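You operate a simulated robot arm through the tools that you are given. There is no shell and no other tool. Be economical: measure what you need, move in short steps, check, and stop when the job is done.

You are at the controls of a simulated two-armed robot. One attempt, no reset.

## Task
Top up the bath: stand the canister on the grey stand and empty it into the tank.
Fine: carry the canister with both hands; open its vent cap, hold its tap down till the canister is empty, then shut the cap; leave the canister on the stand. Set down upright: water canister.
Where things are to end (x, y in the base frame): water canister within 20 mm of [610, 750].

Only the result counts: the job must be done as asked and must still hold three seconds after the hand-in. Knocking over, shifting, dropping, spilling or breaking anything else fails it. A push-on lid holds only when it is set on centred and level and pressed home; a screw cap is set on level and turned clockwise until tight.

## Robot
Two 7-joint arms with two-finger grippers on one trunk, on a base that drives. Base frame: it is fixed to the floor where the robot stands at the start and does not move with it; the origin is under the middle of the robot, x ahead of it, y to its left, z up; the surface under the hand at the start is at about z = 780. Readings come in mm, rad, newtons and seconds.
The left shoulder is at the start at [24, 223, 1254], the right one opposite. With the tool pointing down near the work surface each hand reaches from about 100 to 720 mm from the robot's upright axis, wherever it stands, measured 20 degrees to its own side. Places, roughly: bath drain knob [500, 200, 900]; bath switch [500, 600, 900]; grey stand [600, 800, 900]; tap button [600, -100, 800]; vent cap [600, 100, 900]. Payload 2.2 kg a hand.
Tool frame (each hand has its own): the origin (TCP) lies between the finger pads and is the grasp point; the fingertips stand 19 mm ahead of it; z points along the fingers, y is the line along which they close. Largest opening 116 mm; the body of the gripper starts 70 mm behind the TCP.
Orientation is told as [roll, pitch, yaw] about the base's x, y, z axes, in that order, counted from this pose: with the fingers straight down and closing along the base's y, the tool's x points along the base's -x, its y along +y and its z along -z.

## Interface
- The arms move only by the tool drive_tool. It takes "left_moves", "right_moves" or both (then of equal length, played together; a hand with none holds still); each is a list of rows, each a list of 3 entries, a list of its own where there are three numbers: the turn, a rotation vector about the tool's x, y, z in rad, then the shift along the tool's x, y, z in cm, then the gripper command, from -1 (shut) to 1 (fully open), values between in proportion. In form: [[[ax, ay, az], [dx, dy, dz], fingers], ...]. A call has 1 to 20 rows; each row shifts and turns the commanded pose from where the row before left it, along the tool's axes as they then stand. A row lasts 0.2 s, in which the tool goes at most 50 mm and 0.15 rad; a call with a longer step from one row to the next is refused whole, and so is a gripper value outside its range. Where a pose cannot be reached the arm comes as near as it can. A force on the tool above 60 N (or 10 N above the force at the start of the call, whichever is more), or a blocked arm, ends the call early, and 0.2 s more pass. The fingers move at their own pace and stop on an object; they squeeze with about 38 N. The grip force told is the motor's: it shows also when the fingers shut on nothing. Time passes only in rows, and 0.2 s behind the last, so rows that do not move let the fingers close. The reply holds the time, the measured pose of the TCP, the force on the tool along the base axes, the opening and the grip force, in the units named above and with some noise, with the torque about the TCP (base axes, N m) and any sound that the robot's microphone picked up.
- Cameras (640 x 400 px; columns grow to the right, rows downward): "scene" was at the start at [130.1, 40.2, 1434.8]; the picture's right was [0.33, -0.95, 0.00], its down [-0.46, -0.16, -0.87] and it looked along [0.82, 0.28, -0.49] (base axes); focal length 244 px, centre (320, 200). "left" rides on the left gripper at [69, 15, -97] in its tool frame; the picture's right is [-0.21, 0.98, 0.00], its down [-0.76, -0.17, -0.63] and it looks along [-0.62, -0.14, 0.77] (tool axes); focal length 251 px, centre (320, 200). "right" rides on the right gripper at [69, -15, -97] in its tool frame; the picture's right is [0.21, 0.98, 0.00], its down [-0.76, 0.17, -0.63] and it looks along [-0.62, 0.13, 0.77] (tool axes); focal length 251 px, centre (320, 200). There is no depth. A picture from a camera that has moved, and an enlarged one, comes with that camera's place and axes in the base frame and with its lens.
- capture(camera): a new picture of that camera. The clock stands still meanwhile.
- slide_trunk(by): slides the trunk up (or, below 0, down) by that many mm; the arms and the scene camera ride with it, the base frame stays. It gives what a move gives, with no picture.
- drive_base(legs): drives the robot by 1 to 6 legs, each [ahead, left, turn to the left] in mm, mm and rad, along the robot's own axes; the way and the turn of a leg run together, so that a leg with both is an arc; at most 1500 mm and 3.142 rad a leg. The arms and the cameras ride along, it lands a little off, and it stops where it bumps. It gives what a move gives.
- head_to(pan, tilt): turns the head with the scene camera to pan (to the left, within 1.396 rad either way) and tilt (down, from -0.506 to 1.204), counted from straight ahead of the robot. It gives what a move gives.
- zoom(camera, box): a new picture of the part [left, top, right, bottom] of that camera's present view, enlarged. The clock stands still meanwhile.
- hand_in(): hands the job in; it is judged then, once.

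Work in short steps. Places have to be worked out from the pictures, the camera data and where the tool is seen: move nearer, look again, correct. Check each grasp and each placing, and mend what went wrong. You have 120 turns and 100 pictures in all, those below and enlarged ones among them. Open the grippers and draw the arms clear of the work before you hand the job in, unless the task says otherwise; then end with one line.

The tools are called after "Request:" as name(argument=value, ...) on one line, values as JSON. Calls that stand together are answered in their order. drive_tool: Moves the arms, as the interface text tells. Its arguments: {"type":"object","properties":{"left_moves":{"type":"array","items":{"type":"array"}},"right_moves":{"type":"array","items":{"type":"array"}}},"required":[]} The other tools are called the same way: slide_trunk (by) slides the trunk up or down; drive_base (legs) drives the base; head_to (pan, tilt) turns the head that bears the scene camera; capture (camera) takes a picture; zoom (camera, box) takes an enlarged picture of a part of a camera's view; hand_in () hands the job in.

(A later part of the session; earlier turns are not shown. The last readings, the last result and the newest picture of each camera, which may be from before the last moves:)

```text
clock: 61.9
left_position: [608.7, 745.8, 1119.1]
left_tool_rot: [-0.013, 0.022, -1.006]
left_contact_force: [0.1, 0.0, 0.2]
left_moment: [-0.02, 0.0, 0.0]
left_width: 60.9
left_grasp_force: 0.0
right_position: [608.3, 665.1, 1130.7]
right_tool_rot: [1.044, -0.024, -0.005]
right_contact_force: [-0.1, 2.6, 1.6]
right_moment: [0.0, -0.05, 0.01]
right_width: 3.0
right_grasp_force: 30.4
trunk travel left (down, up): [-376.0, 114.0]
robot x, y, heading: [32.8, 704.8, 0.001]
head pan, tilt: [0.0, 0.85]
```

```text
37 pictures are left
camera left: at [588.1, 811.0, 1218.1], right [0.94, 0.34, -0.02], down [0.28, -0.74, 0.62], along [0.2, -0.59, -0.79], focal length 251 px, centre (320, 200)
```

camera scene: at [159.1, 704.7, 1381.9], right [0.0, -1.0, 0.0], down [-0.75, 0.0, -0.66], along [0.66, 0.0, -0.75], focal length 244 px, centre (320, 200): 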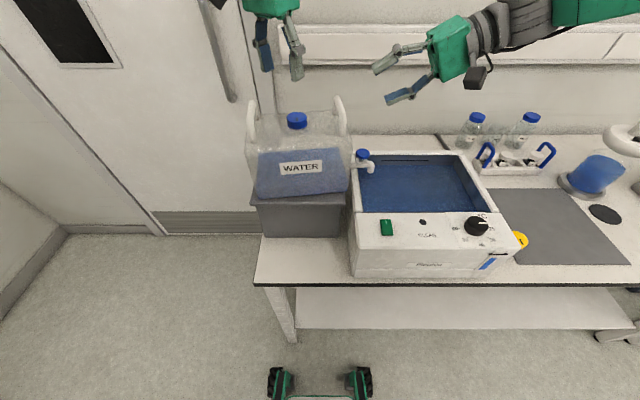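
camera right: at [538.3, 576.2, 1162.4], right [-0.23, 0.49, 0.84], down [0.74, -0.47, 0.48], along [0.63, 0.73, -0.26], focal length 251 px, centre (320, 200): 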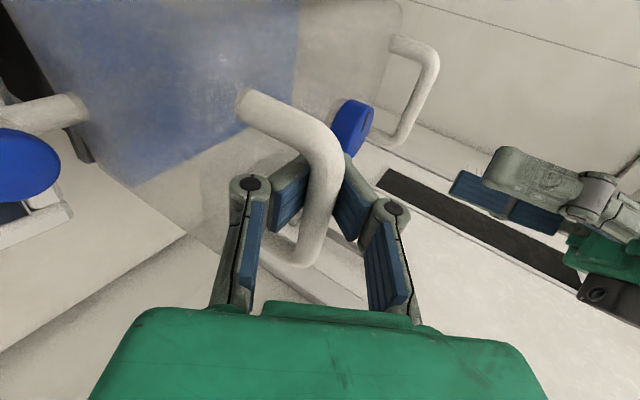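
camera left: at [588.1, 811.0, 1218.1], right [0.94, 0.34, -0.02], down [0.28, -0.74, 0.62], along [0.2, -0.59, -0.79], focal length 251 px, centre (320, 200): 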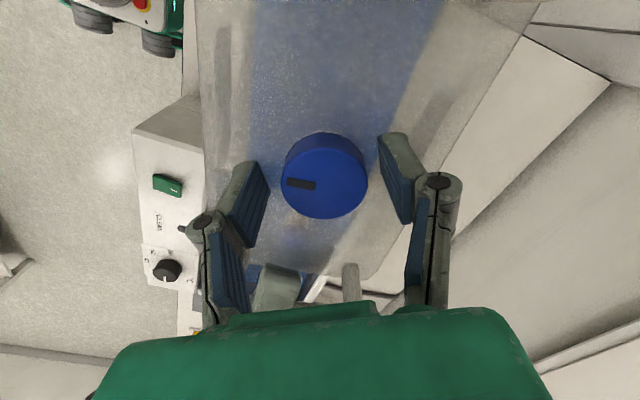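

Centred within 2 mm. Close on the cap, then turn counter-clockwise 0.5 rad while the right hand holds the handle.

Request:
drive_tool(left_moves=[[[0, 0, 0], [0.1, 0.2, 0], 0.05], [[0, 0, 0], [0, 0, 0], -1], [[0, 0, 0], [0, 0, 0], -1], [[0, 0, 0], [0, 0, 0], -1], [[0, 0, -0.1], [0, 0, 0], -1], [[0, 0, -0.1], [0, 0, 0], -1], [[0, 0, -0.1], [0, 0, 0], -1], [[0, 0, -0.1], [0, 0, 0], -1], [[0, 0, -0.1], [0, 0, 0], -1]])

Request:
capture(camera="left")

Request:
zoom(camera="scene", box=[220, 50, 420, 190])

```text
clock: 63.9
left_position: [609.4, 746.5, 1118.8]
left_tool_rot: [-0.002, 0.026, -0.506]
left_contact_force: [0.8, -10.0, 0.7]
left_moment: [-0.5, -0.14, 0.0]
left_width: 41.5
left_grasp_force: 37.6
right_position: [607.8, 664.7, 1129.8]
right_tool_rot: [1.045, -0.024, -0.006]
right_contact_force: [1.2, 7.2, 0.9]
right_moment: [-0.03, -0.02, 0.06]
right_width: 5.9
right_grasp_force: 30.6
trunk travel left (down, up): [-376.0, 114.0]
robot x, y, heading: [32.0, 702.3, -0.003]
head pan, tilt: [0.0, 0.85]
```

```text
36 pictures are left
camera left: at [559.4, 792.0, 1218.8], right [0.66, 0.75, -0.01], down [0.6, -0.52, 0.61], along [0.46, -0.41, -0.79], focal length 251 px, centre (320, 200)
```

left: 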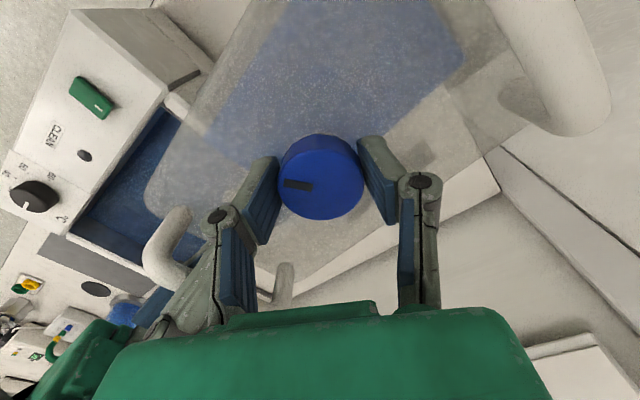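

```text
2.86 times, centred on (320, 120) of scene
camera zoom: at [159.2, 705.5, 1381.9], right [0.0, -1.0, 0.0], down [-0.75, 0.0, -0.66], along [0.66, 0.0, -0.75], focal length 696 px, centre (320, 429)
```

zoom: 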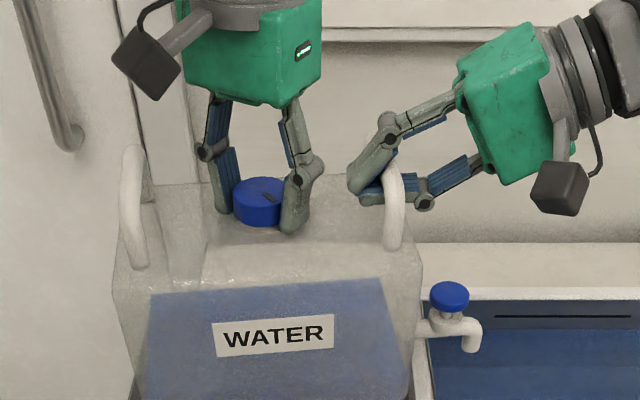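

The cap turns while the canister stays. Continue 0.9 rad counter-clockwise.

Request:
drive_tool(left_moves=[[[0, 0, -0.1], [0, 0, 0], -1], [[0, 0, -0.1], [0, 0, 0], -1], [[0, 0, -0.1], [0, 0, 0], -1], [[0, 0, -0.1], [0, 0, 0], -1], [[0, 0, -0.1], [0, 0, 0], -1], [[0, 0, -0.1], [0, 0, 0], -1], [[0, 0, -0.1], [0, 0, 0], -1], [[0, 0, -0.1], [0, 0, 0], -1], [[0, 0, -0.1], [0, 0, 0], -1]])

Request:
zoom(camera="scene", box=[220, 50, 420, 190])

```text
clock: 65.8
left_position: [617.3, 755.8, 1129.4]
left_tool_rot: [-0.034, 0.046, 0.428]
left_contact_force: [-0.2, -56.9, -4.8]
left_moment: [-0.76, -0.65, 0.21]
left_width: 42.2
left_grasp_force: 37.7
right_position: [606.6, 668.8, 1132.8]
right_tool_rot: [1.05, -0.027, 0.003]
right_contact_force: [0.8, 54.6, 6.1]
right_moment: [-0.29, -0.61, 0.2]
right_width: 6.2
right_grasp_force: 28.7
trunk travel left (down, up): [-376.0, 114.0]
robot x, y, heading: [36.4, 705.6, -0.004]
head pan, tilt: [0.0, 0.85]
```

```text
2.86 times, centred on (320, 120) of scene
camera zoom: at [159.5, 705.3, 1381.9], right [0.0, -1.0, 0.0], down [-0.75, 0.0, -0.66], along [0.66, 0.0, -0.75], focal length 696 px, centre (320, 429)
```

zoom: 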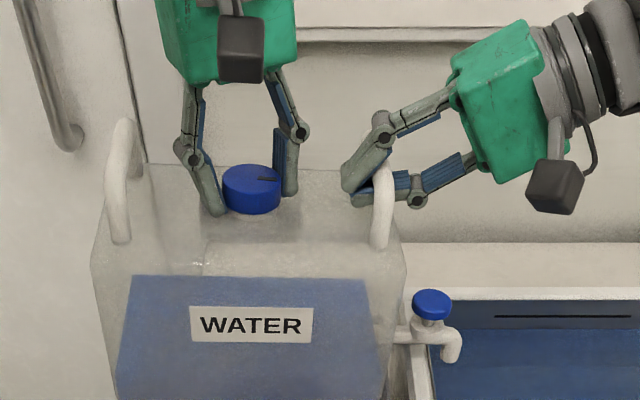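

The left arm reached its limit (57 N sideways), after about 1.4 rad of cap turn. Release the cap and raise the left hand to inspect.

Request:
drive_tool(left_moves=[[[0, 0, 0], [0, -0.5, 0.5], -1], [[0, 0, 0], [0, -0.3, 0.3], 0.05], [[0, 0, 0], [0, 0, 0], 0.05], [[0, 0, 0], [0, 0, -2], 0.05], [[0, 0, 0], [0, 0, -3], 0.05], [[0, 0, 0.1], [0, 0, -2], 0.05], [[0, 0, 0.1], [0, 0, 0], 0.05], [[0, 0, 0], [0, 0, 0], 0.05]])

Request:
zoom(camera="scene", box=[220, 50, 420, 190])

Request:
zoom(camera="left", box=[160, 40, 480, 240])

```text
clock: 67.7
left_position: [618.5, 751.5, 1176.6]
left_tool_rot: [0.005, 0.043, 0.213]
left_contact_force: [0.6, -0.4, -0.7]
left_moment: [0.02, -0.01, 0.04]
left_width: 60.7
left_grasp_force: 0.0
right_position: [607.8, 664.6, 1129.5]
right_tool_rot: [1.045, -0.023, -0.005]
right_contact_force: [-0.8, 1.3, 2.3]
right_moment: [-0.03, 0.0, 0.02]
right_width: 0.2
right_grasp_force: 28.2
trunk travel left (down, up): [-376.0, 114.0]
robot x, y, heading: [33.7, 708.7, 0.002]
head pan, tilt: [0.0, 0.85]
```

```text
2.86 times, centred on (320, 120) of scene
camera zoom: at [159.0, 707.2, 1381.9], right [0.0, -1.0, 0.0], down [-0.75, 0.0, -0.66], along [0.66, 0.0, -0.75], focal length 696 px, centre (320, 429)
```

zoom: 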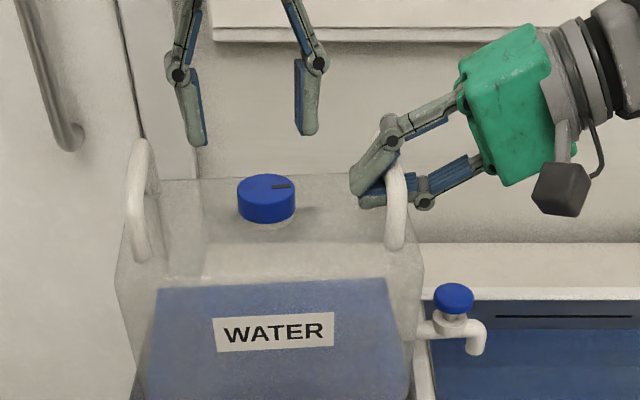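

```text
2.00 times, centred on (320, 140) of left
camera zoom: at [553.0, 751.9, 1276.4], right [0.0, 1.0, 0.0], down [0.8, 0.0, 0.6], along [0.6, -0.01, -0.8], focal length 503 px, centre (320, 320)
```

zoom: 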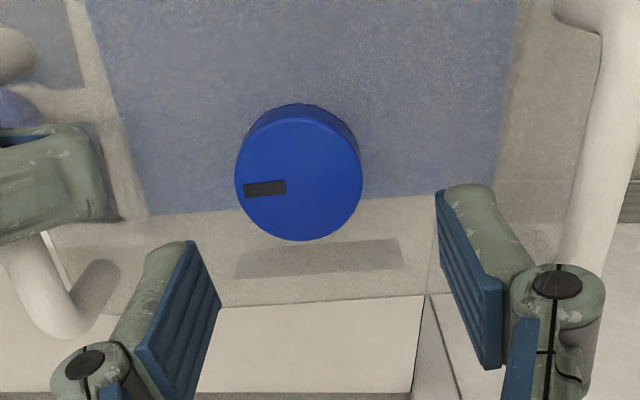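

The cap pointer has turned about 90°. Now free the right hand, retreat, reduce its roll to ~0.5, close the fingers and view the tap button.

Request:
drive_tool(left_moves=[[[0, 0, 0], [0, 0, 0], 0.05], [[0, 0, 0], [0, 0, 0], 0.05], [[0, 0, 0], [0, 1, -2], 0.05], [[0, 0, 0], [0, 2, -2], 0.05], [[0, 0, 0], [0, 2, 0], 0.05], [[0, 0, 0], [0, 0, 0], 0.05], [[0, 0, 0], [0, 0, 0], 0.05], [[0, 0, 0], [0, 0, 0], 0.05], [[0, 0, 0], [0, 0, 0], 0.05], [[0, 0, 0], [0, 0, 0], 0.05], [[0, 0, 0], [0, 0, 0], 0.05]], right_moves=[[[0, 0, 0], [0, 0, 0], -0.1], [[0, 0, 0], [0, 0, 0], -0.1], [[0, 0, 0], [0, 0, -2], -0.1], [[0, 0, 0], [0, 0, -3], -0.1], [[0, 0, 0], [0, 0, -3.5], -0.1], [[0.137, 0, 0], [0, 0, 0], -1], [[0.137, 0, 0], [0, 0, 0], -1], [[0.137, 0, 0], [0, 0, 0], -1], [[0.137, 0, 0], [0, 0, 0], -1], [[0, 0, 0], [0, 0, 0], -1], [[0, 0, 0], [0, 0, 0], -1]])

Request:
capture(camera="right")

Request:
zoom(camera="scene", box=[230, 50, 430, 210])

```text
clock: 70.0
left_position: [604.8, 789.4, 1220.9]
left_tool_rot: [0.017, 0.02, 0.192]
left_contact_force: [1.0, 0.5, -0.4]
left_moment: [-0.03, 0.01, 0.01]
left_width: 60.9
left_grasp_force: 0.1
right_position: [608.6, 589.9, 1171.3]
right_tool_rot: [0.498, -0.026, -0.005]
right_contact_force: [0.4, 0.0, 0.0]
right_moment: [-0.05, -0.03, 0.02]
right_width: 0.2
right_grasp_force: 28.4
trunk travel left (down, up): [-376.0, 114.0]
robot x, y, heading: [35.0, 705.9, 0.006]
head pan, tilt: [0.0, 0.85]
```

```text
31 pictures are left
camera right: at [536.6, 531.2, 1245.9], right [-0.22, 0.86, 0.46], down [0.74, -0.16, 0.65], along [0.63, 0.49, -0.6], focal length 251 px, centre (320, 200)
```

right: 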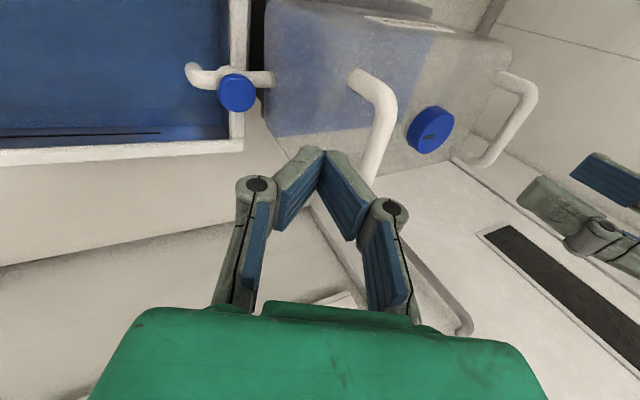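

```text
2.50 times, centred on (330, 130) of scene
camera zoom: at [159.3, 706.0, 1381.8], right [0.0, -1.0, 0.0], down [-0.75, 0.0, -0.66], along [0.66, 0.0, -0.75], focal length 609 px, centre (295, 375)
```

zoom: 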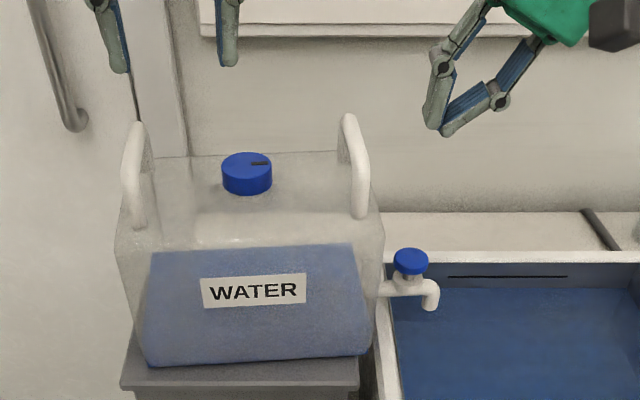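

Tap button is about [618, 595, 1027]. Descend the closed right fingers to ~25 mm above it and look.

Request:
drive_tool(right_moves=[[[0, 0, 0], [-0.24, -1.33, 2.23], -1], [[0, 0, 0], [-0.24, -1.33, 2.23], -1], [[0, 0, 0], [-0.24, -1.33, 2.23], -1], [[0, 0, 0], [-0.24, -1.33, 2.23], -1], [[0, 0, 0], [0, 0, 0], -1], [[0, 0, 0], [0, 0, 0], -1]])

Request:
capture(camera="right")

Request:
zoom(camera="scene", box=[270, 80, 430, 210])

```text
clock: 71.5
left_position: [606.6, 790.1, 1222.1]
left_tool_rot: [0.016, 0.022, 0.193]
left_contact_force: [-0.2, 0.2, 0.4]
left_moment: [-0.02, 0.03, 0.03]
left_width: 60.8
left_grasp_force: 0.0
right_position: [618.5, 585.6, 1067.9]
right_tool_rot: [0.498, -0.025, -0.006]
right_contact_force: [0.0, 0.1, -0.4]
right_moment: [0.02, -0.03, -0.04]
right_width: 0.1
right_grasp_force: 28.9
trunk travel left (down, up): [-376.0, 114.0]
robot x, y, heading: [35.1, 706.8, -0.005]
head pan, tilt: [0.0, 0.85]
```

```text
29 pictures are left
camera right: at [548.6, 528.0, 1141.9], right [-0.22, 0.86, 0.46], down [0.74, -0.16, 0.65], along [0.64, 0.49, -0.6], focal length 251 px, centre (320, 200)
```

right: 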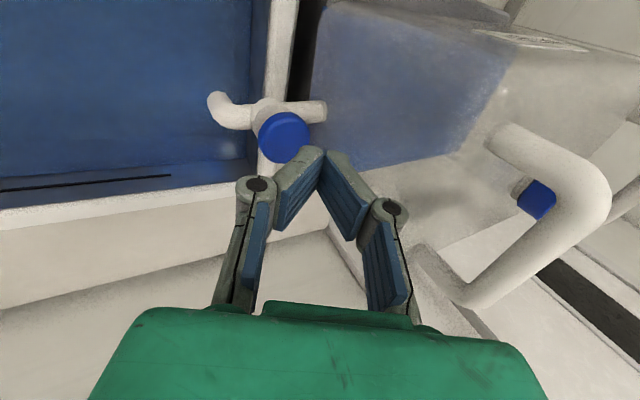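

```text
3.08 times, centred on (350, 145) of scene
camera zoom: at [159.1, 706.7, 1381.9], right [0.0, -1.0, 0.0], down [-0.75, 0.0, -0.66], along [0.66, 0.0, -0.75], focal length 749 px, centre (228, 369)
```

zoom: 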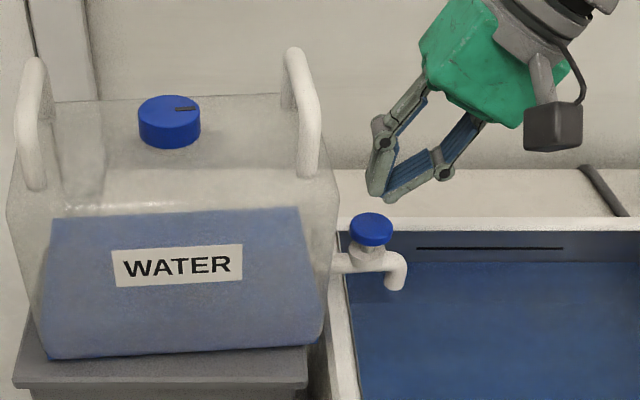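

Best joint fit for the button: [623, 592, 1017]. Shift 5 mm ahead and lower 22 mm, watching force.

Request:
drive_tool(right_moves=[[[0, 0, 0], [-0.5, -0.18, -0.1], -1], [[0, 0, 0], [0, -0.35, 0.65], -1], [[0, 0, 0], [0, -0.35, 0.65], -1], [[0, 0, 0], [0, -0.35, 0.65], -1], [[0, 0, 0], [0, 0, 0], -1], [[0, 0, 0], [0, 0, 0], -1]])

Request:
capture(camera="right")

Request:
zoom(camera="scene", box=[330, 110, 410, 190])

```text
clock: 72.8
left_position: [605.7, 789.8, 1220.8]
left_tool_rot: [0.017, 0.019, 0.196]
left_contact_force: [0.1, -0.1, 0.5]
left_moment: [0.01, 0.01, 0.02]
left_width: 60.8
left_grasp_force: 0.0
right_position: [624.4, 583.7, 1046.3]
right_tool_rot: [0.499, -0.023, -0.007]
right_contact_force: [1.2, 0.3, -0.7]
right_moment: [0.03, -0.01, 0.02]
right_width: 0.1
right_grasp_force: 28.5
trunk travel left (down, up): [-376.0, 114.0]
robot x, y, heading: [36.6, 707.8, -0.003]
head pan, tilt: [0.0, 0.85]
```

```text
27 pictures are left
camera right: at [553.8, 526.0, 1120.6], right [-0.22, 0.86, 0.46], down [0.74, -0.16, 0.65], along [0.63, 0.49, -0.6], focal length 251 px, centre (320, 200)
```

right: 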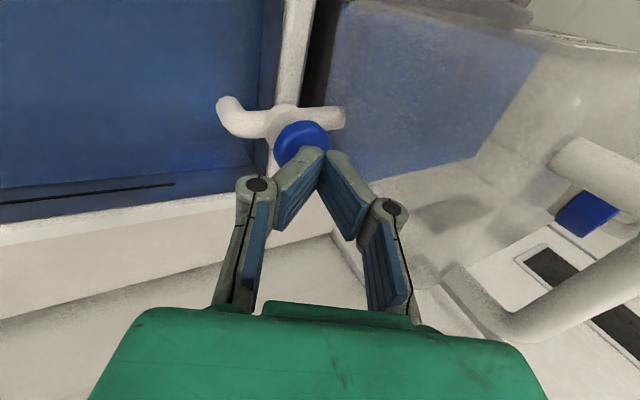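

```text
5.00 times, centred on (370, 150) of scene
camera zoom: at [159.4, 706.6, 1381.8], right [0.0, -1.0, 0.0], down [-0.75, 0.0, -0.66], along [0.66, 0.0, -0.75], focal length 1218 px, centre (70, 450)
```

zoom: 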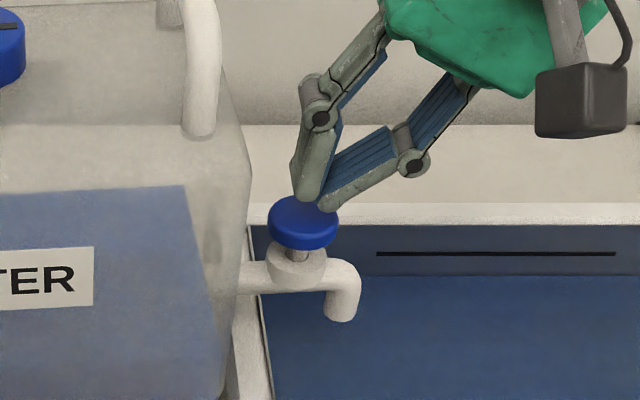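

Tips are close above the button; shift 3 mm toward +y and continue down in small steps until contact.

Request:
drive_tool(right_moves=[[[0, 0, 0], [0, 0.26, 0.14], -1], [[0, 0, 0], [0, -0.19, 0.35], -1], [[0, 0, 0], [0, -0.19, 0.35], -1], [[0, 0, 0], [0, -0.19, 0.35], -1], [[0, 0, 0], [0, 0, 0], -1]])

Request:
zoom(camera="scene", box=[330, 110, 410, 190])

```text
clock: 74.0
left_position: [605.3, 789.5, 1220.9]
left_tool_rot: [0.016, 0.021, 0.193]
left_contact_force: [-0.2, 0.1, 0.9]
left_moment: [0.01, -0.03, 0.01]
left_width: 60.8
left_grasp_force: 0.0
right_position: [623.7, 587.4, 1033.4]
right_tool_rot: [0.497, -0.025, -0.006]
right_contact_force: [0.4, 0.4, 0.6]
right_moment: [0.01, 0.0, -0.04]
right_width: 0.0
right_grasp_force: 28.5
trunk travel left (down, up): [-376.0, 114.0]
robot x, y, heading: [32.4, 707.5, 0.001]
head pan, tilt: [0.0, 0.85]
```

```text
5.00 times, centred on (370, 150) of scene
camera zoom: at [159.3, 706.7, 1381.9], right [0.0, -1.0, 0.0], down [-0.75, 0.0, -0.66], along [0.66, 0.0, -0.75], focal length 1218 px, centre (70, 450)
```

zoom: 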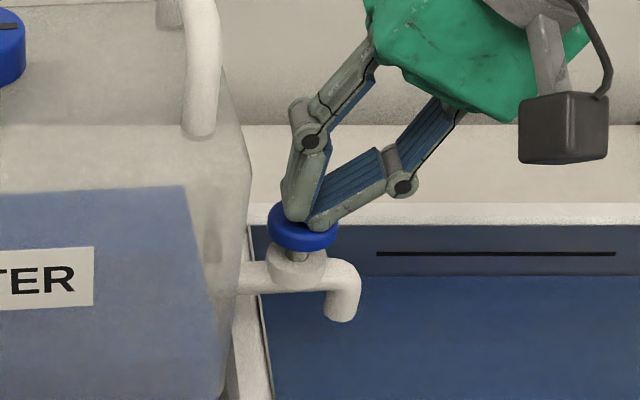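

The tips sit over the button, almost touching. Press down in 4 mm steps.

Request:
drive_tool(right_moves=[[[0, 0, 0], [0, -0.19, 0.35], -1], [[0, 0, 0], [0, -0.19, 0.35], -1], [[0, 0, 0], [0, 0, 0], -1]])

Request:
zoom(camera="scene", box=[330, 110, 410, 190])

```text
clock: 74.8
left_position: [605.5, 789.6, 1220.4]
left_tool_rot: [0.016, 0.021, 0.195]
left_contact_force: [-0.8, 1.6, 0.2]
left_moment: [0.04, -0.01, 0.05]
left_width: 60.7
left_grasp_force: 0.0
right_position: [625.7, 586.8, 1027.6]
right_tool_rot: [0.499, -0.024, -0.007]
right_contact_force: [-0.5, 0.0, 4.3]
right_moment: [-0.01, 0.03, 0.01]
right_width: 0.0
right_grasp_force: 28.9
trunk travel left (down, up): [-376.0, 114.0]
robot x, y, heading: [35.2, 706.7, 0.003]
head pan, tilt: [0.0, 0.85]
```

```text
5.00 times, centred on (370, 150) of scene
camera zoom: at [158.7, 706.8, 1381.9], right [0.0, -1.0, 0.0], down [-0.75, 0.0, -0.66], along [0.66, 0.0, -0.75], focal length 1218 px, centre (70, 450)
```

zoom: 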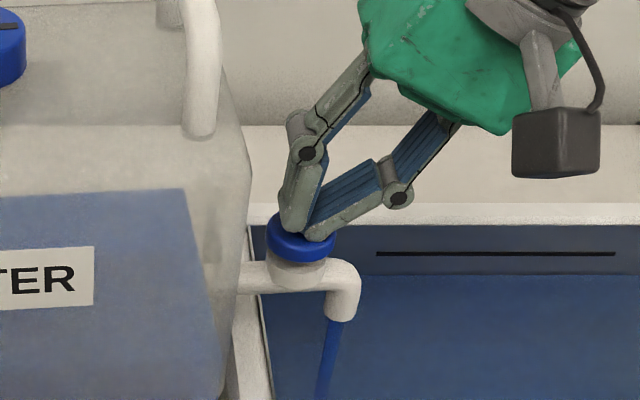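

Water runs from the tap into the tank. Press 1 mm further and hold 4 s.

Request:
drive_tool(right_moves=[[[0, 0, 0], [0, -0.05, 0.09], -1], [[0, 0, 0], [0, 0, 0], -1], [[0, 0, 0], [0, 0, 0], -1], [[0, 0, 0], [0, 0, 0], -1], [[0, 0, 0], [0, 0, 0], -1], [[0, 0, 0], [0, 0, 0], -1], [[0, 0, 0], [0, 0, 0], -1], [[0, 0, 0], [0, 0, 0], -1], [[0, 0, 0], [0, 0, 0], -1], [[0, 0, 0], [0, 0, 0], -1], [[0, 0, 0], [0, 0, 0], -1], [[0, 0, 0], [0, 0, 0], -1], [[0, 0, 0], [0, 0, 0], -1], [[0, 0, 0], [0, 0, 0], -1], [[0, 0, 0], [0, 0, 0], -1], [[0, 0, 0], [0, 0, 0], -1], [[0, 0, 0], [0, 0, 0], -1], [[0, 0, 0], [0, 0, 0], -1], [[0, 0, 0], [0, 0, 0], -1], [[0, 0, 0], [0, 0, 0], -1]])

Request:
zoom(camera="scene", box=[230, 80, 430, 220])

```text
clock: 79.0
left_position: [605.5, 789.2, 1219.8]
left_tool_rot: [0.017, 0.022, 0.194]
left_contact_force: [0.1, 0.4, -0.3]
left_moment: [-0.01, 0.01, 0.03]
left_width: 60.9
left_grasp_force: 0.1
right_position: [625.5, 586.8, 1027.4]
right_tool_rot: [0.496, -0.025, -0.004]
right_contact_force: [0.9, 0.5, 4.4]
right_moment: [0.0, 0.02, -0.01]
right_width: 0.2
right_grasp_force: 28.5
trunk travel left (down, up): [-376.0, 114.0]
robot x, y, heading: [37.3, 706.6, -0.001]
head pan, tilt: [0.0, 0.85]
```

```text
2.86 times, centred on (330, 150) of scene
camera zoom: at [158.8, 707.0, 1381.9], right [0.0, -1.0, 0.0], down [-0.75, 0.0, -0.66], along [0.66, 0.0, -0.75], focal length 696 px, centre (291, 343)
```

zoom: 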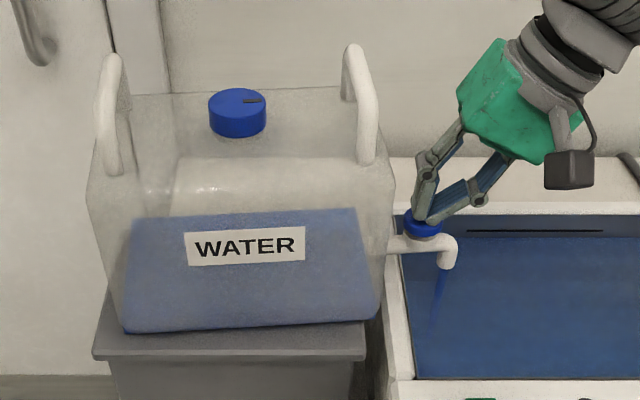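

The level has begun to fall. Keep holding for another 12 s and compare.

Request:
drive_tool(right_moves=[[[0, 0, 0], [0, 0, 0], -1], [[0, 0, 0], [0, 0, 0], -1], [[0, 0, 0], [0, 0, 0], -1], [[0, 0, 0], [0, 0, 0], -1], [[0, 0, 0], [0, 0, 0], -1], [[0, 0, 0], [0, 0, 0], -1], [[0, 0, 0], [0, 0, 0], -1], [[0, 0, 0], [0, 0, 0], -1], [[0, 0, 0], [0, 0, 0], -1], [[0, 0, 0], [0, 0, 0], -1], [[0, 0, 0], [0, 0, 0], -1], [[0, 0, 0], [0, 0, 0], -1], [[0, 0, 0], [0, 0, 0], -1], [[0, 0, 0], [0, 0, 0], -1], [[0, 0, 0], [0, 0, 0], -1], [[0, 0, 0], [0, 0, 0], -1], [[0, 0, 0], [0, 0, 0], -1], [[0, 0, 0], [0, 0, 0], -1], [[0, 0, 0], [0, 0, 0], -1], [[0, 0, 0], [0, 0, 0], -1]])

Request:
drive_tool(right_moves=[[[0, 0, 0], [0, 0, 0], -1], [[0, 0, 0], [0, 0, 0], -1], [[0, 0, 0], [0, 0, 0], -1], [[0, 0, 0], [0, 0, 0], -1], [[0, 0, 0], [0, 0, 0], -1], [[0, 0, 0], [0, 0, 0], -1], [[0, 0, 0], [0, 0, 0], -1], [[0, 0, 0], [0, 0, 0], -1], [[0, 0, 0], [0, 0, 0], -1], [[0, 0, 0], [0, 0, 0], -1], [[0, 0, 0], [0, 0, 0], -1], [[0, 0, 0], [0, 0, 0], -1], [[0, 0, 0], [0, 0, 0], -1], [[0, 0, 0], [0, 0, 0], -1], [[0, 0, 0], [0, 0, 0], -1], [[0, 0, 0], [0, 0, 0], -1], [[0, 0, 0], [0, 0, 0], -1], [[0, 0, 0], [0, 0, 0], -1], [[0, 0, 0], [0, 0, 0], -1], [[0, 0, 0], [0, 0, 0], -1]])

Request:
drive_tool(right_moves=[[[0, 0, 0], [0, 0, 0], -1], [[0, 0, 0], [0, 0, 0], -1], [[0, 0, 0], [0, 0, 0], -1], [[0, 0, 0], [0, 0, 0], -1], [[0, 0, 0], [0, 0, 0], -1], [[0, 0, 0], [0, 0, 0], -1], [[0, 0, 0], [0, 0, 0], -1], [[0, 0, 0], [0, 0, 0], -1], [[0, 0, 0], [0, 0, 0], -1], [[0, 0, 0], [0, 0, 0], -1], [[0, 0, 0], [0, 0, 0], -1], [[0, 0, 0], [0, 0, 0], -1], [[0, 0, 0], [0, 0, 0], -1], [[0, 0, 0], [0, 0, 0], -1], [[0, 0, 0], [0, 0, 0], -1], [[0, 0, 0], [0, 0, 0], -1], [[0, 0, 0], [0, 0, 0], -1], [[0, 0, 0], [0, 0, 0], -1], [[0, 0, 0], [0, 0, 0], -1], [[0, 0, 0], [0, 0, 0], -1]])

Request:
zoom(camera="scene", box=[230, 80, 430, 220])

```text
clock: 83.2
left_position: [605.4, 789.2, 1220.0]
left_tool_rot: [0.015, 0.021, 0.194]
left_contact_force: [-0.7, -1.0, -0.4]
left_moment: [0.03, -0.03, -0.02]
left_width: 60.9
left_grasp_force: 0.1
right_position: [624.5, 587.0, 1025.2]
right_tool_rot: [0.498, -0.026, -0.005]
right_contact_force: [-0.7, 0.5, 3.7]
right_moment: [0.01, 0.05, 0.0]
right_width: 0.0
right_grasp_force: 28.5
trunk travel left (down, up): [-376.0, 114.0]
robot x, y, heading: [34.3, 706.8, 0.002]
head pan, tilt: [0.0, 0.85]
```

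```text
clock: 87.5
left_position: [605.7, 789.8, 1220.9]
left_tool_rot: [0.015, 0.02, 0.195]
left_contact_force: [-0.8, -0.7, -0.2]
left_moment: [0.0, 0.0, 0.01]
left_width: 60.9
left_grasp_force: 0.1
right_position: [624.9, 586.6, 1025.8]
right_tool_rot: [0.497, -0.024, -0.006]
right_contact_force: [-0.1, -0.6, 4.1]
right_moment: [0.01, 0.05, 0.03]
right_width: 0.1
right_grasp_force: 28.4
trunk travel left (down, up): [-376.0, 114.0]
robot x, y, heading: [33.1, 705.6, 0.003]
head pan, tilt: [0.0, 0.85]
```

```text
clock: 91.7
left_position: [605.5, 788.6, 1220.9]
left_tool_rot: [0.015, 0.022, 0.194]
left_contact_force: [0.1, 0.1, 0.2]
left_moment: [0.01, 0.0, 0.0]
left_width: 60.9
left_grasp_force: 0.0
right_position: [624.5, 586.7, 1026.6]
right_tool_rot: [0.497, -0.024, -0.005]
right_contact_force: [0.6, -0.9, 4.8]
right_moment: [0.01, 0.04, -0.01]
right_width: 0.0
right_grasp_force: 28.4
trunk travel left (down, up): [-376.0, 114.0]
robot x, y, heading: [35.9, 705.4, 0.001]
head pan, tilt: [0.0, 0.85]
```

```text
2.86 times, centred on (330, 150) of scene
camera zoom: at [158.7, 706.9, 1381.9], right [0.0, -1.0, 0.0], down [-0.75, 0.0, -0.66], along [0.66, 0.0, -0.75], focal length 696 px, centre (291, 343)
```

zoom: 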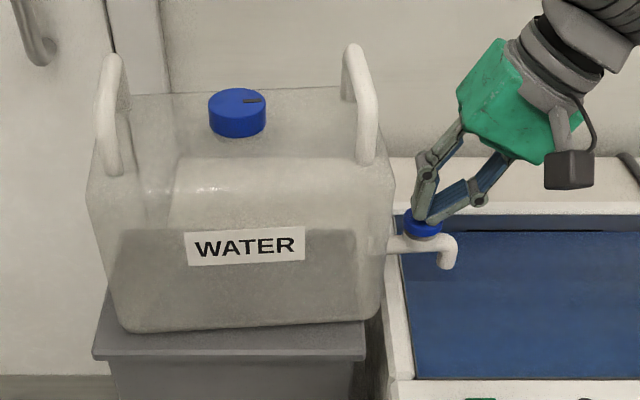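

The canister looks empty and the stream has stopped. Hold 3 s more for certainty, and check closely.

Request:
drive_tool(right_moves=[[[0, 0, 0], [0, 0, 0], -1], [[0, 0, 0], [0, 0, 0], -1], [[0, 0, 0], [0, 0, 0], -1], [[0, 0, 0], [0, 0, 0], -1], [[0, 0, 0], [0, 0, 0], -1], [[0, 0, 0], [0, 0, 0], -1], [[0, 0, 0], [0, 0, 0], -1], [[0, 0, 0], [0, 0, 0], -1], [[0, 0, 0], [0, 0, 0], -1], [[0, 0, 0], [0, 0, 0], -1], [[0, 0, 0], [0, 0, 0], -1], [[0, 0, 0], [0, 0, 0], -1], [[0, 0, 0], [0, 0, 0], -1], [[0, 0, 0], [0, 0, 0], -1], [[0, 0, 0], [0, 0, 0], -1]])

Request:
zoom(camera="scene", box=[250, 120, 410, 220])

```text
clock: 94.8
left_position: [605.6, 790.1, 1221.2]
left_tool_rot: [0.015, 0.021, 0.193]
left_contact_force: [0.2, -0.3, -0.5]
left_moment: [0.01, -0.01, -0.01]
left_width: 60.9
left_grasp_force: 0.0
right_position: [624.2, 586.8, 1026.8]
right_tool_rot: [0.498, -0.025, -0.004]
right_contact_force: [0.3, -0.3, 4.2]
right_moment: [-0.02, 0.05, 0.01]
right_width: 0.0
right_grasp_force: 28.0
trunk travel left (down, up): [-376.0, 114.0]
robot x, y, heading: [35.4, 705.8, 0.003]
head pan, tilt: [0.0, 0.85]
```

```text
4.00 times, centred on (330, 170) of scene
camera zoom: at [158.7, 706.9, 1381.9], right [0.0, -1.0, 0.0], down [-0.75, 0.0, -0.66], along [0.66, 0.0, -0.75], focal length 974 px, centre (280, 320)
```

zoom: 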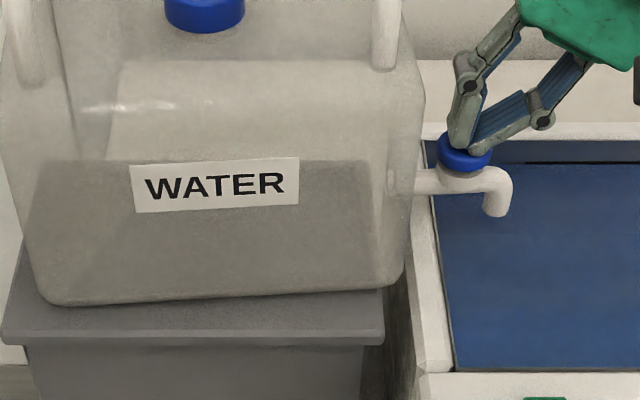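

Empty. Lift the right hand off the tap and go back to the pre-grasp for the handle, rolled again.

Request:
drive_tool(right_moves=[[[0, 0, 0], [0, 1.72, -3.16], -1], [[0, 0, 0], [0.5, 1.72, -3.16], -1], [[0, 0, 0], [0.5, 1.72, -3.16], -0.1], [[0, 0, 0], [0.5, 1.72, -3.16], -0.1], [[-0.137, 0, 0], [0, 0, 0], -0.1], [[-0.137, 0, 0], [0, 0, 0], -0.1], [[-0.137, 0, 0], [0, 0, 0], -0.1], [[-0.137, 0, 0], [0, 0, 0], -0.1], [[0, 0, 0], [0, 0, 3.0], -0.1], [[0, 0, 0], [0, 0, 2.5], -0.1], [[0, 0, 0], [0, 0, 0], -0.1], [[0, 0, 0], [0, 0, 0], -0.1]])

Request:
capture(camera="right")

```text
clock: 97.5
left_position: [606.3, 787.1, 1220.7]
left_tool_rot: [0.019, 0.021, 0.195]
left_contact_force: [0.3, 0.2, 0.2]
left_moment: [0.01, 0.04, 0.0]
left_width: 61.1
left_grasp_force: 0.1
right_position: [607.5, 632.7, 1141.7]
right_tool_rot: [1.048, -0.025, -0.005]
right_contact_force: [-0.9, 0.6, -0.1]
right_moment: [-0.02, 0.0, 0.0]
right_width: 52.2
right_grasp_force: 0.1
trunk travel left (down, up): [-376.0, 114.0]
robot x, y, heading: [35.6, 708.5, -0.001]
head pan, tilt: [0.0, 0.85]
```

```text
20 pictures are left
camera right: at [538.6, 541.6, 1173.0], right [-0.23, 0.49, 0.84], down [0.74, -0.47, 0.48], along [0.63, 0.74, -0.25], focal length 251 px, centre (320, 200)
```

right: 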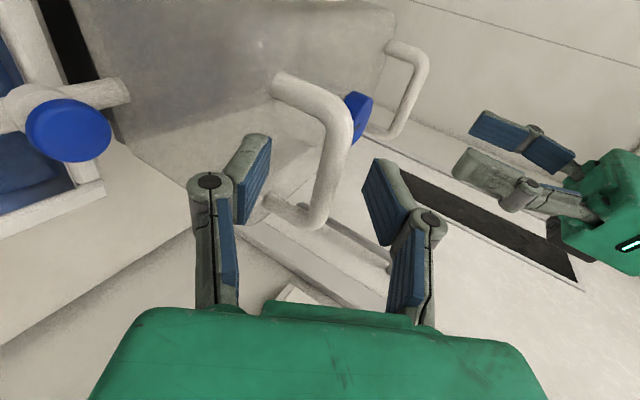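

Bar is between the fingers. Advance 31 mm (5 mm across) and close on the handle.

Request:
drive_tool(right_moves=[[[0, 0, 0], [0, 0.25, 1.5], -0.1], [[0, 0, 0], [0, 0.2, 1.5], -0.1], [[0, 0, 0], [0, 0, 0], -0.1], [[0, 0, 0], [0, 0, 0], -1], [[0, 0, 0], [0, 0, 0], -1], [[0, 0, 0], [0, 0, 0], -1]], left_moves=[[[0, 0, 0], [0, 0, 0], 0.05], [[0, 0, 0], [0, 0, 0], 0.05], [[0, 0, 0], [0, 0, 0], 0.05], [[0, 0, 0], [0, 0, 0], 0.05], [[0, 0, 0], [0, -1.5, 1], 0.05], [[0, 0, 0], [-0.3, -2.0, 2], 0.05]])

Request:
drive_tool(left_moves=[[[0, 0, 0], [0, 0, 0], 0.05], [[0, 0, 0], [0, 0, 0], 0.05]])

Request:
capture(camera="left")

Request:
zoom(camera="scene", box=[220, 50, 420, 190])

```text
clock: 98.8
left_position: [618.4, 758.0, 1192.2]
left_tool_rot: [0.007, 0.022, 0.199]
left_contact_force: [-0.9, 0.8, -0.4]
left_moment: [-0.01, 0.01, 0.0]
left_width: 60.6
left_grasp_force: 0.1
right_position: [608.8, 662.7, 1129.9]
right_tool_rot: [1.046, -0.022, -0.005]
right_contact_force: [0.3, 0.1, -2.2]
right_moment: [0.0, 0.02, -0.03]
right_width: 6.1
right_grasp_force: 30.5
trunk travel left (down, up): [-376.0, 114.0]
robot x, y, heading: [35.1, 706.5, -0.002]
head pan, tilt: [0.0, 0.85]
```

```text
clock: 99.5
left_position: [618.1, 759.0, 1191.6]
left_tool_rot: [0.011, 0.023, 0.199]
left_contact_force: [0.1, 0.1, 0.4]
left_moment: [0.03, 0.01, 0.01]
left_width: 60.7
left_grasp_force: 0.1
right_position: [607.9, 664.3, 1130.5]
right_tool_rot: [1.046, -0.023, -0.005]
right_contact_force: [0.3, 0.2, -2.1]
right_moment: [0.01, 0.01, -0.04]
right_width: 4.4
right_grasp_force: 30.6
trunk travel left (down, up): [-376.0, 114.0]
robot x, y, heading: [32.8, 704.4, -0.003]
head pan, tilt: [0.0, 0.85]
```

```text
19 pictures are left
camera left: at [549.3, 759.3, 1291.3], right [0.02, 1.0, 0.01], down [0.79, -0.02, 0.61], along [0.61, -0.01, -0.79], focal length 251 px, centre (320, 200)
```

left: 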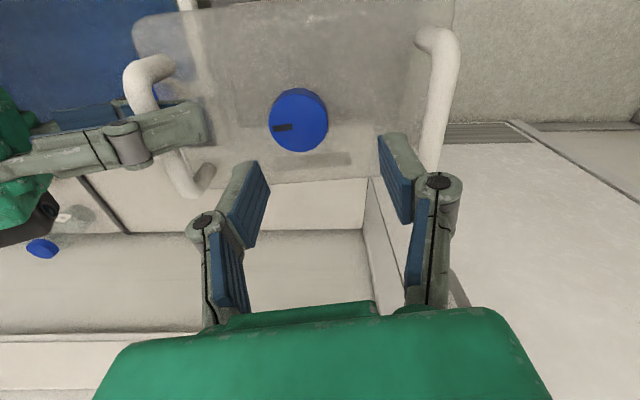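

```text
2.86 times, centred on (320, 120) of scene
camera zoom: at [159.8, 705.8, 1381.8], right [0.0, -1.0, 0.0], down [-0.75, 0.0, -0.66], along [0.66, 0.0, -0.75], focal length 696 px, centre (320, 429)
```

zoom: 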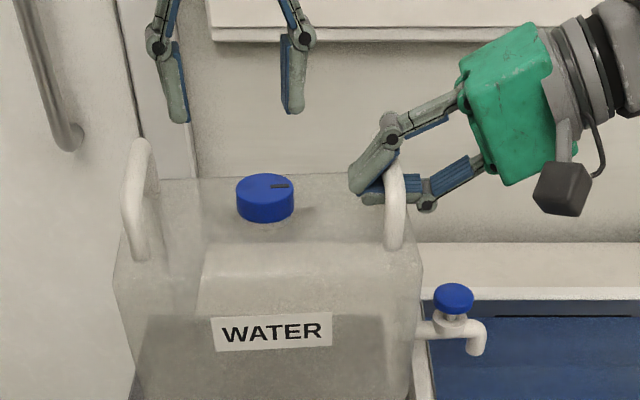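

Cap at about [611, 744]. Align, descend, then look before closing.

Request:
drive_tool(left_moves=[[[0.0144, -0.0205, 0], [0.98, -1.28, 0], 0.05], [[0, 0, 0], [0, 0, 2.0], 0.05], [[0, 0, 0], [0, 0, 2.0], 0.05], [[0, 0, 0], [0, 0, 2.0], 0.05], [[0, 0, 0], [0, 0, 1.2], 0.05], [[0, 0, 0], [0, 0, 0], 0.05], [[0, 0, 0], [0, 0, 0], 0.05]])

Request:
capture(camera="left")

```text
clock: 101.0
left_position: [613.2, 751.4, 1123.3]
left_tool_rot: [-0.021, 0.007, 0.216]
left_contact_force: [-0.2, 0.1, 1.2]
left_moment: [-0.01, 0.03, -0.01]
left_width: 60.8
left_grasp_force: 0.2
right_position: [607.5, 663.6, 1130.0]
right_tool_rot: [1.045, -0.024, -0.005]
right_contact_force: [-0.4, -0.4, -2.4]
right_moment: [0.0, 0.02, 0.02]
right_width: 4.5
right_grasp_force: 30.4
trunk travel left (down, up): [-376.0, 114.0]
robot x, y, heading: [32.2, 705.7, -0.002]
head pan, tilt: [0.0, 0.85]
```

```text
17 pictures are left
camera left: at [544.2, 753.0, 1221.6], right [0.0, 1.0, -0.02], down [0.78, 0.01, 0.63], along [0.63, -0.02, -0.78], focal length 251 px, centre (320, 200)
```

left: 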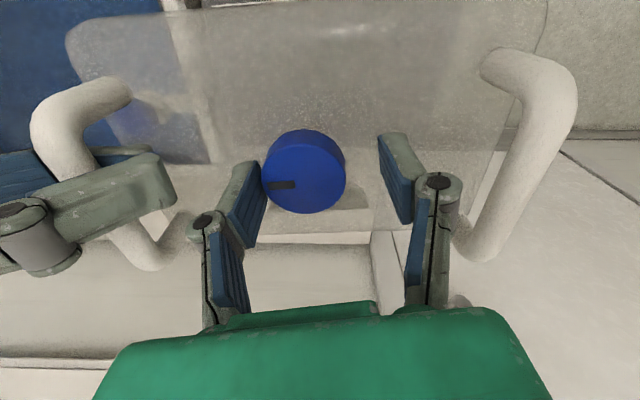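

The arm lags near its yaw limit. Turn back to yaw ~0 so it tracks, and re-check.

Request:
drive_tool(left_moves=[[[0, 0, 0.1], [0, 0, 0], 0.05], [[0, 0, 0.1], [0, 0, 0], 0.05], [[0, 0, 0], [0, 0, 0], 0.05], [[0, 0, 0], [0, 0, 0], 0.05]])

Request:
capture(camera="left")

```text
clock: 102.0
left_position: [608.7, 742.2, 1115.9]
left_tool_rot: [-0.004, 0.006, 0.0]
left_contact_force: [0.0, -0.4, -0.4]
left_moment: [-0.03, -0.02, 0.0]
left_width: 60.8
left_grasp_force: 0.1
right_position: [607.1, 665.0, 1130.5]
right_tool_rot: [1.046, -0.024, -0.004]
right_contact_force: [0.1, 0.5, -2.1]
right_moment: [0.0, 0.0, 0.03]
right_width: 4.5
right_grasp_force: 29.8
trunk travel left (down, up): [-376.0, 114.0]
robot x, y, heading: [33.9, 702.8, -0.002]
head pan, tilt: [0.0, 0.85]
```

```text
16 pictures are left
camera left: at [541.4, 759.2, 1214.9], right [0.22, 0.98, 0.0], down [0.76, -0.16, 0.63], along [0.61, -0.14, -0.78], focal length 251 px, centre (320, 200)
```

left: 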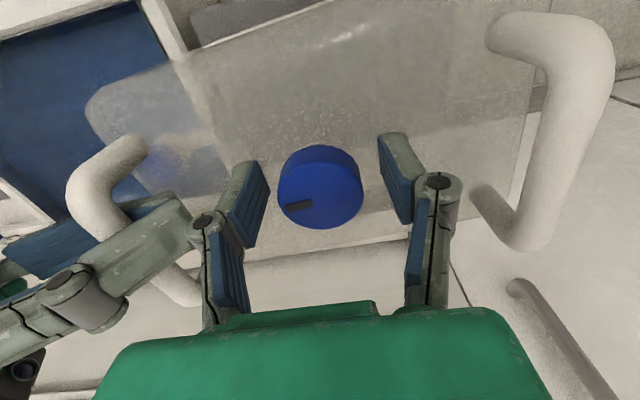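

Centred now. Close on the cap and turn clockwise 1.0 rad.

Request:
drive_tool(left_moves=[[[0, 0, 0], [0, 0, 0], -1], [[0, 0, 0], [0, 0, 0], -1], [[0, 0, 0], [0, 0, 0], -1], [[0, 0, 0.1], [0, 0, 0], -1], [[0, 0, 0.1], [0, 0, 0], -1], [[0, 0, 0.1], [0, 0, 0], -1], [[0, 0, 0.1], [0, 0, 0], -1], [[0, 0, 0.1], [0, 0, 0], -1], [[0, 0, 0.1], [0, 0, 0], -1], [[0, 0, 0.1], [0, 0, 0], -1], [[0, 0, 0.1], [0, 0, 0], -1], [[0, 0, 0.1], [0, 0, 0], -1], [[0, 0, 0.1], [0, 0, 0], -1]])

Request:
zoom(camera="scene", box=[220, 50, 420, 190])

```text
clock: 104.8
left_position: [608.3, 740.2, 1118.5]
left_tool_rot: [-0.002, 0.004, -1.009]
left_contact_force: [1.0, 0.4, -3.8]
left_moment: [0.04, 0.01, -0.03]
left_width: 40.8
left_grasp_force: 37.9
right_position: [608.7, 663.0, 1130.8]
right_tool_rot: [1.044, -0.024, -0.006]
right_contact_force: [-0.4, 0.7, -0.1]
right_moment: [-0.05, -0.01, 0.01]
right_width: 4.6
right_grasp_force: 31.2
trunk travel left (down, up): [-376.0, 114.0]
robot x, y, heading: [38.1, 708.8, 0.0]
head pan, tilt: [0.0, 0.85]
```

```text
2.86 times, centred on (320, 120) of scene
camera zoom: at [160.1, 706.2, 1381.7], right [0.0, -1.0, 0.0], down [-0.75, 0.0, -0.66], along [0.66, 0.0, -0.75], focal length 696 px, centre (320, 429)
```

zoom: 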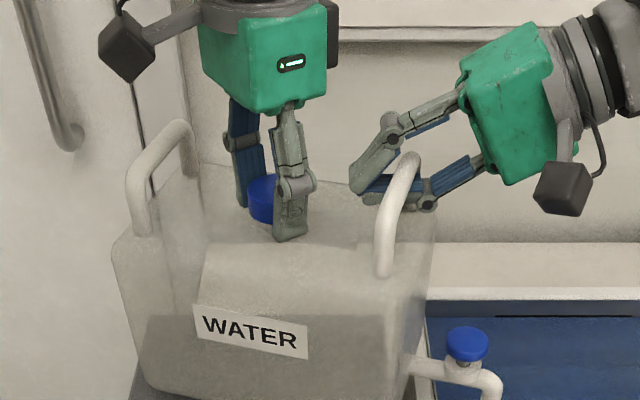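

The empty canister turned along with the cap (the right fingers only encircle the bar loosely) and is slightly lifted. Set it down and turn back ~0.4 rad to realign it.

Request:
drive_tool(left_moves=[[[0, 0, -0.08], [0, 0, 0.0], -1], [[0, 0, -0.08], [0, 0, 0.0], -1], [[0, 0, -0.08], [0, 0, 0.0], -1], [[0, 0, -0.08], [0, 0, 0.0], -1], [[0, 0, -0.08], [0, 0, 0.0], -1], [[0, 0, 0], [0, 0, 0.2], -1], [[0, 0, 0], [0, 0, 0.2], -1]])

Request:
zoom(camera="scene", box=[220, 50, 420, 210])

```text
clock: 106.5
left_position: [608.3, 740.0, 1116.6]
left_tool_rot: [0.001, 0.0, -0.606]
left_contact_force: [-0.8, -1.3, 9.7]
left_moment: [0.52, 0.66, -0.04]
left_width: 40.8
left_grasp_force: 38.0
right_position: [606.1, 662.5, 1130.9]
right_tool_rot: [1.045, -0.024, -0.004]
right_contact_force: [0.3, 0.1, -3.2]
right_moment: [0.04, 0.06, -0.04]
right_width: 4.1
right_grasp_force: 30.2
trunk travel left (down, up): [-376.0, 114.0]
robot x, y, heading: [38.0, 706.0, 0.003]
head pan, tilt: [0.0, 0.85]
```

```text
2.50 times, centred on (320, 130) of scene
camera zoom: at [158.5, 705.6, 1382.1], right [0.0, -1.0, 0.0], down [-0.75, 0.0, -0.66], along [0.66, 0.0, -0.75], focal length 609 px, centre (320, 375)
```

zoom: 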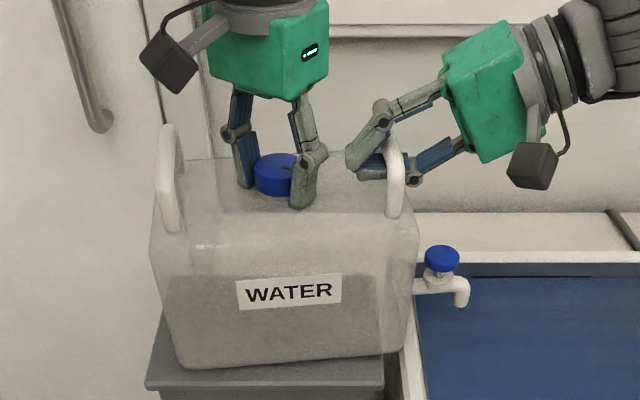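

The canister is back in line and pressed on the stand; the cap has turned about 0.6 rad net. Regrip the handle 15 mm further out so the pads clamp the bar firmly (as in the lift).

Request:
drive_tool(right_moves=[[[0, 0, 0], [0, 0, 0], -0.4], [[0, 0, 0], [0, 0, 0], -0.4], [[0, 0, 0], [0, 0, -1.5], -0.4], [[0, 0, 0], [0, 0, 0], -0.4], [[0, 0, 0], [0, 0, 0], -1], [[0, 0, 0], [0, 0, 0], -1], [[0, 0, 0], [0, 0, 0], -1]])

```text
clock: 108.0
left_position: [608.7, 742.5, 1116.2]
left_tool_rot: [0.003, 0.0, -0.605]
left_contact_force: [-3.9, 5.7, 32.7]
left_moment: [-1.26, -0.13, -0.03]
left_width: 40.8
left_grasp_force: 37.3
right_position: [607.3, 650.7, 1136.9]
right_tool_rot: [1.042, -0.023, -0.005]
right_contact_force: [2.3, -3.6, -23.5]
right_moment: [-0.07, -0.22, -0.04]
right_width: 6.2
right_grasp_force: 33.9
trunk travel left (down, up): [-376.0, 114.0]
robot x, y, heading: [33.8, 705.0, -0.0]
head pan, tilt: [0.0, 0.85]
```

The right fingers push the bar up (−23 N). Look at the grip.

Request:
capture(camera="right")

Request:
zoom(camera="scene", box=[240, 70, 400, 170])

```text
13 pictures are left
camera right: at [537.5, 560.6, 1168.5], right [-0.23, 0.49, 0.84], down [0.74, -0.47, 0.48], along [0.63, 0.73, -0.26], focal length 251 px, centre (320, 200)
```

right: 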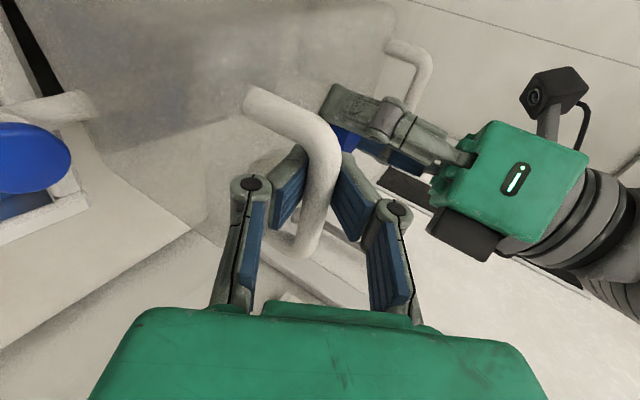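

```text
4.00 times, centred on (320, 120) of scene
camera zoom: at [158.3, 705.6, 1382.0], right [0.0, -1.0, 0.0], down [-0.75, 0.0, -0.66], along [0.66, 0.0, -0.75], focal length 974 px, centre (320, 520)
```

zoom: 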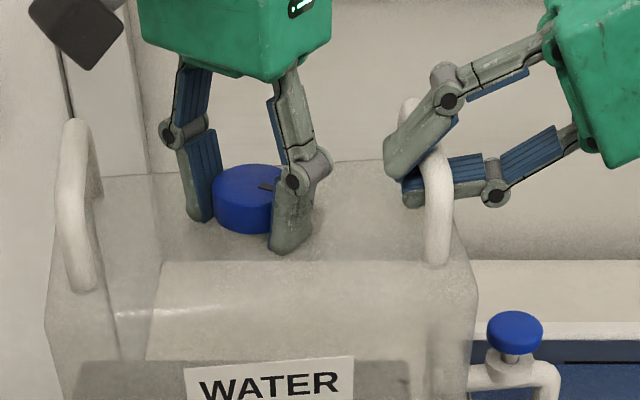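

The bar is clamped now but with vertical preload; ease the right hand by 3 mm, then turn the cap clockwise 0.4 rad.

Request:
drive_tool(right_moves=[[[0, 0, 0], [0, -0.15, 0], -1], [[0, 0, 0], [0, -0.15, 0], -1], [[0, 0, 0], [0, 0, 0], -1]])

Request:
drive_tool(left_moves=[[[0, 0, 0.08], [0, 0, 0], -1], [[0, 0, 0.08], [0, 0, 0], -1], [[0, 0, 0.08], [0, 0, 0], -1], [[0, 0, 0.08], [0, 0, 0], -1], [[0, 0, 0.08], [0, 0, 0], -1]])

Request:
zoom(camera="scene", box=[220, 70, 400, 190])

```text
clock: 108.8
left_position: [608.7, 740.7, 1116.8]
left_tool_rot: [0.002, -0.001, -0.608]
left_contact_force: [4.8, -0.9, 32.9]
left_moment: [0.14, 0.94, -0.01]
left_width: 40.6
left_grasp_force: 37.8
right_position: [607.0, 650.3, 1135.2]
right_tool_rot: [1.044, -0.022, -0.004]
right_contact_force: [-3.3, 5.2, -17.4]
right_moment: [0.1, -0.25, -0.19]
right_width: 6.4
right_grasp_force: 33.2
trunk travel left (down, up): [-376.0, 114.0]
robot x, y, heading: [35.0, 705.0, -0.004]
head pan, tilt: [0.0, 0.85]
```

```text
clock: 110.0
left_position: [609.7, 740.7, 1115.8]
left_tool_rot: [0.005, -0.001, -1.009]
left_contact_force: [16.9, 9.3, 20.4]
left_moment: [-1.4, 0.21, 0.61]
left_width: 40.7
left_grasp_force: 37.9
right_position: [608.0, 649.3, 1134.7]
right_tool_rot: [1.045, -0.023, -0.004]
right_contact_force: [-14.3, -4.0, -15.7]
right_moment: [-0.01, -0.05, 0.6]
right_width: 5.7
right_grasp_force: 33.3
trunk travel left (down, up): [-376.0, 114.0]
robot x, y, heading: [35.0, 704.8, 0.006]
head pan, tilt: [0.0, 0.85]
```

```text
3.33 times, centred on (310, 130) of scene
camera zoom: at [158.8, 706.8, 1382.0], right [0.0, -1.0, 0.0], down [-0.75, 0.0, -0.66], along [0.66, 0.0, -0.75], focal length 812 px, centre (353, 433)
```

zoom: 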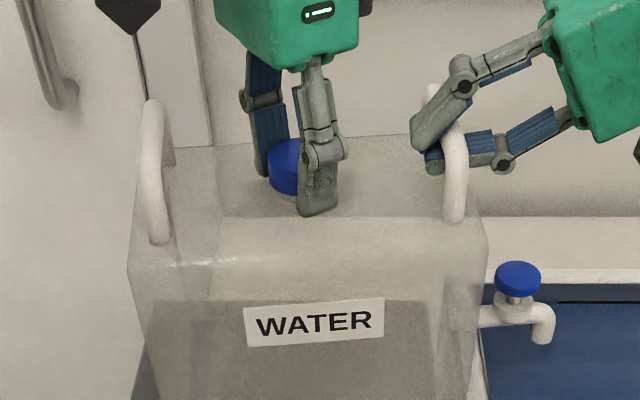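

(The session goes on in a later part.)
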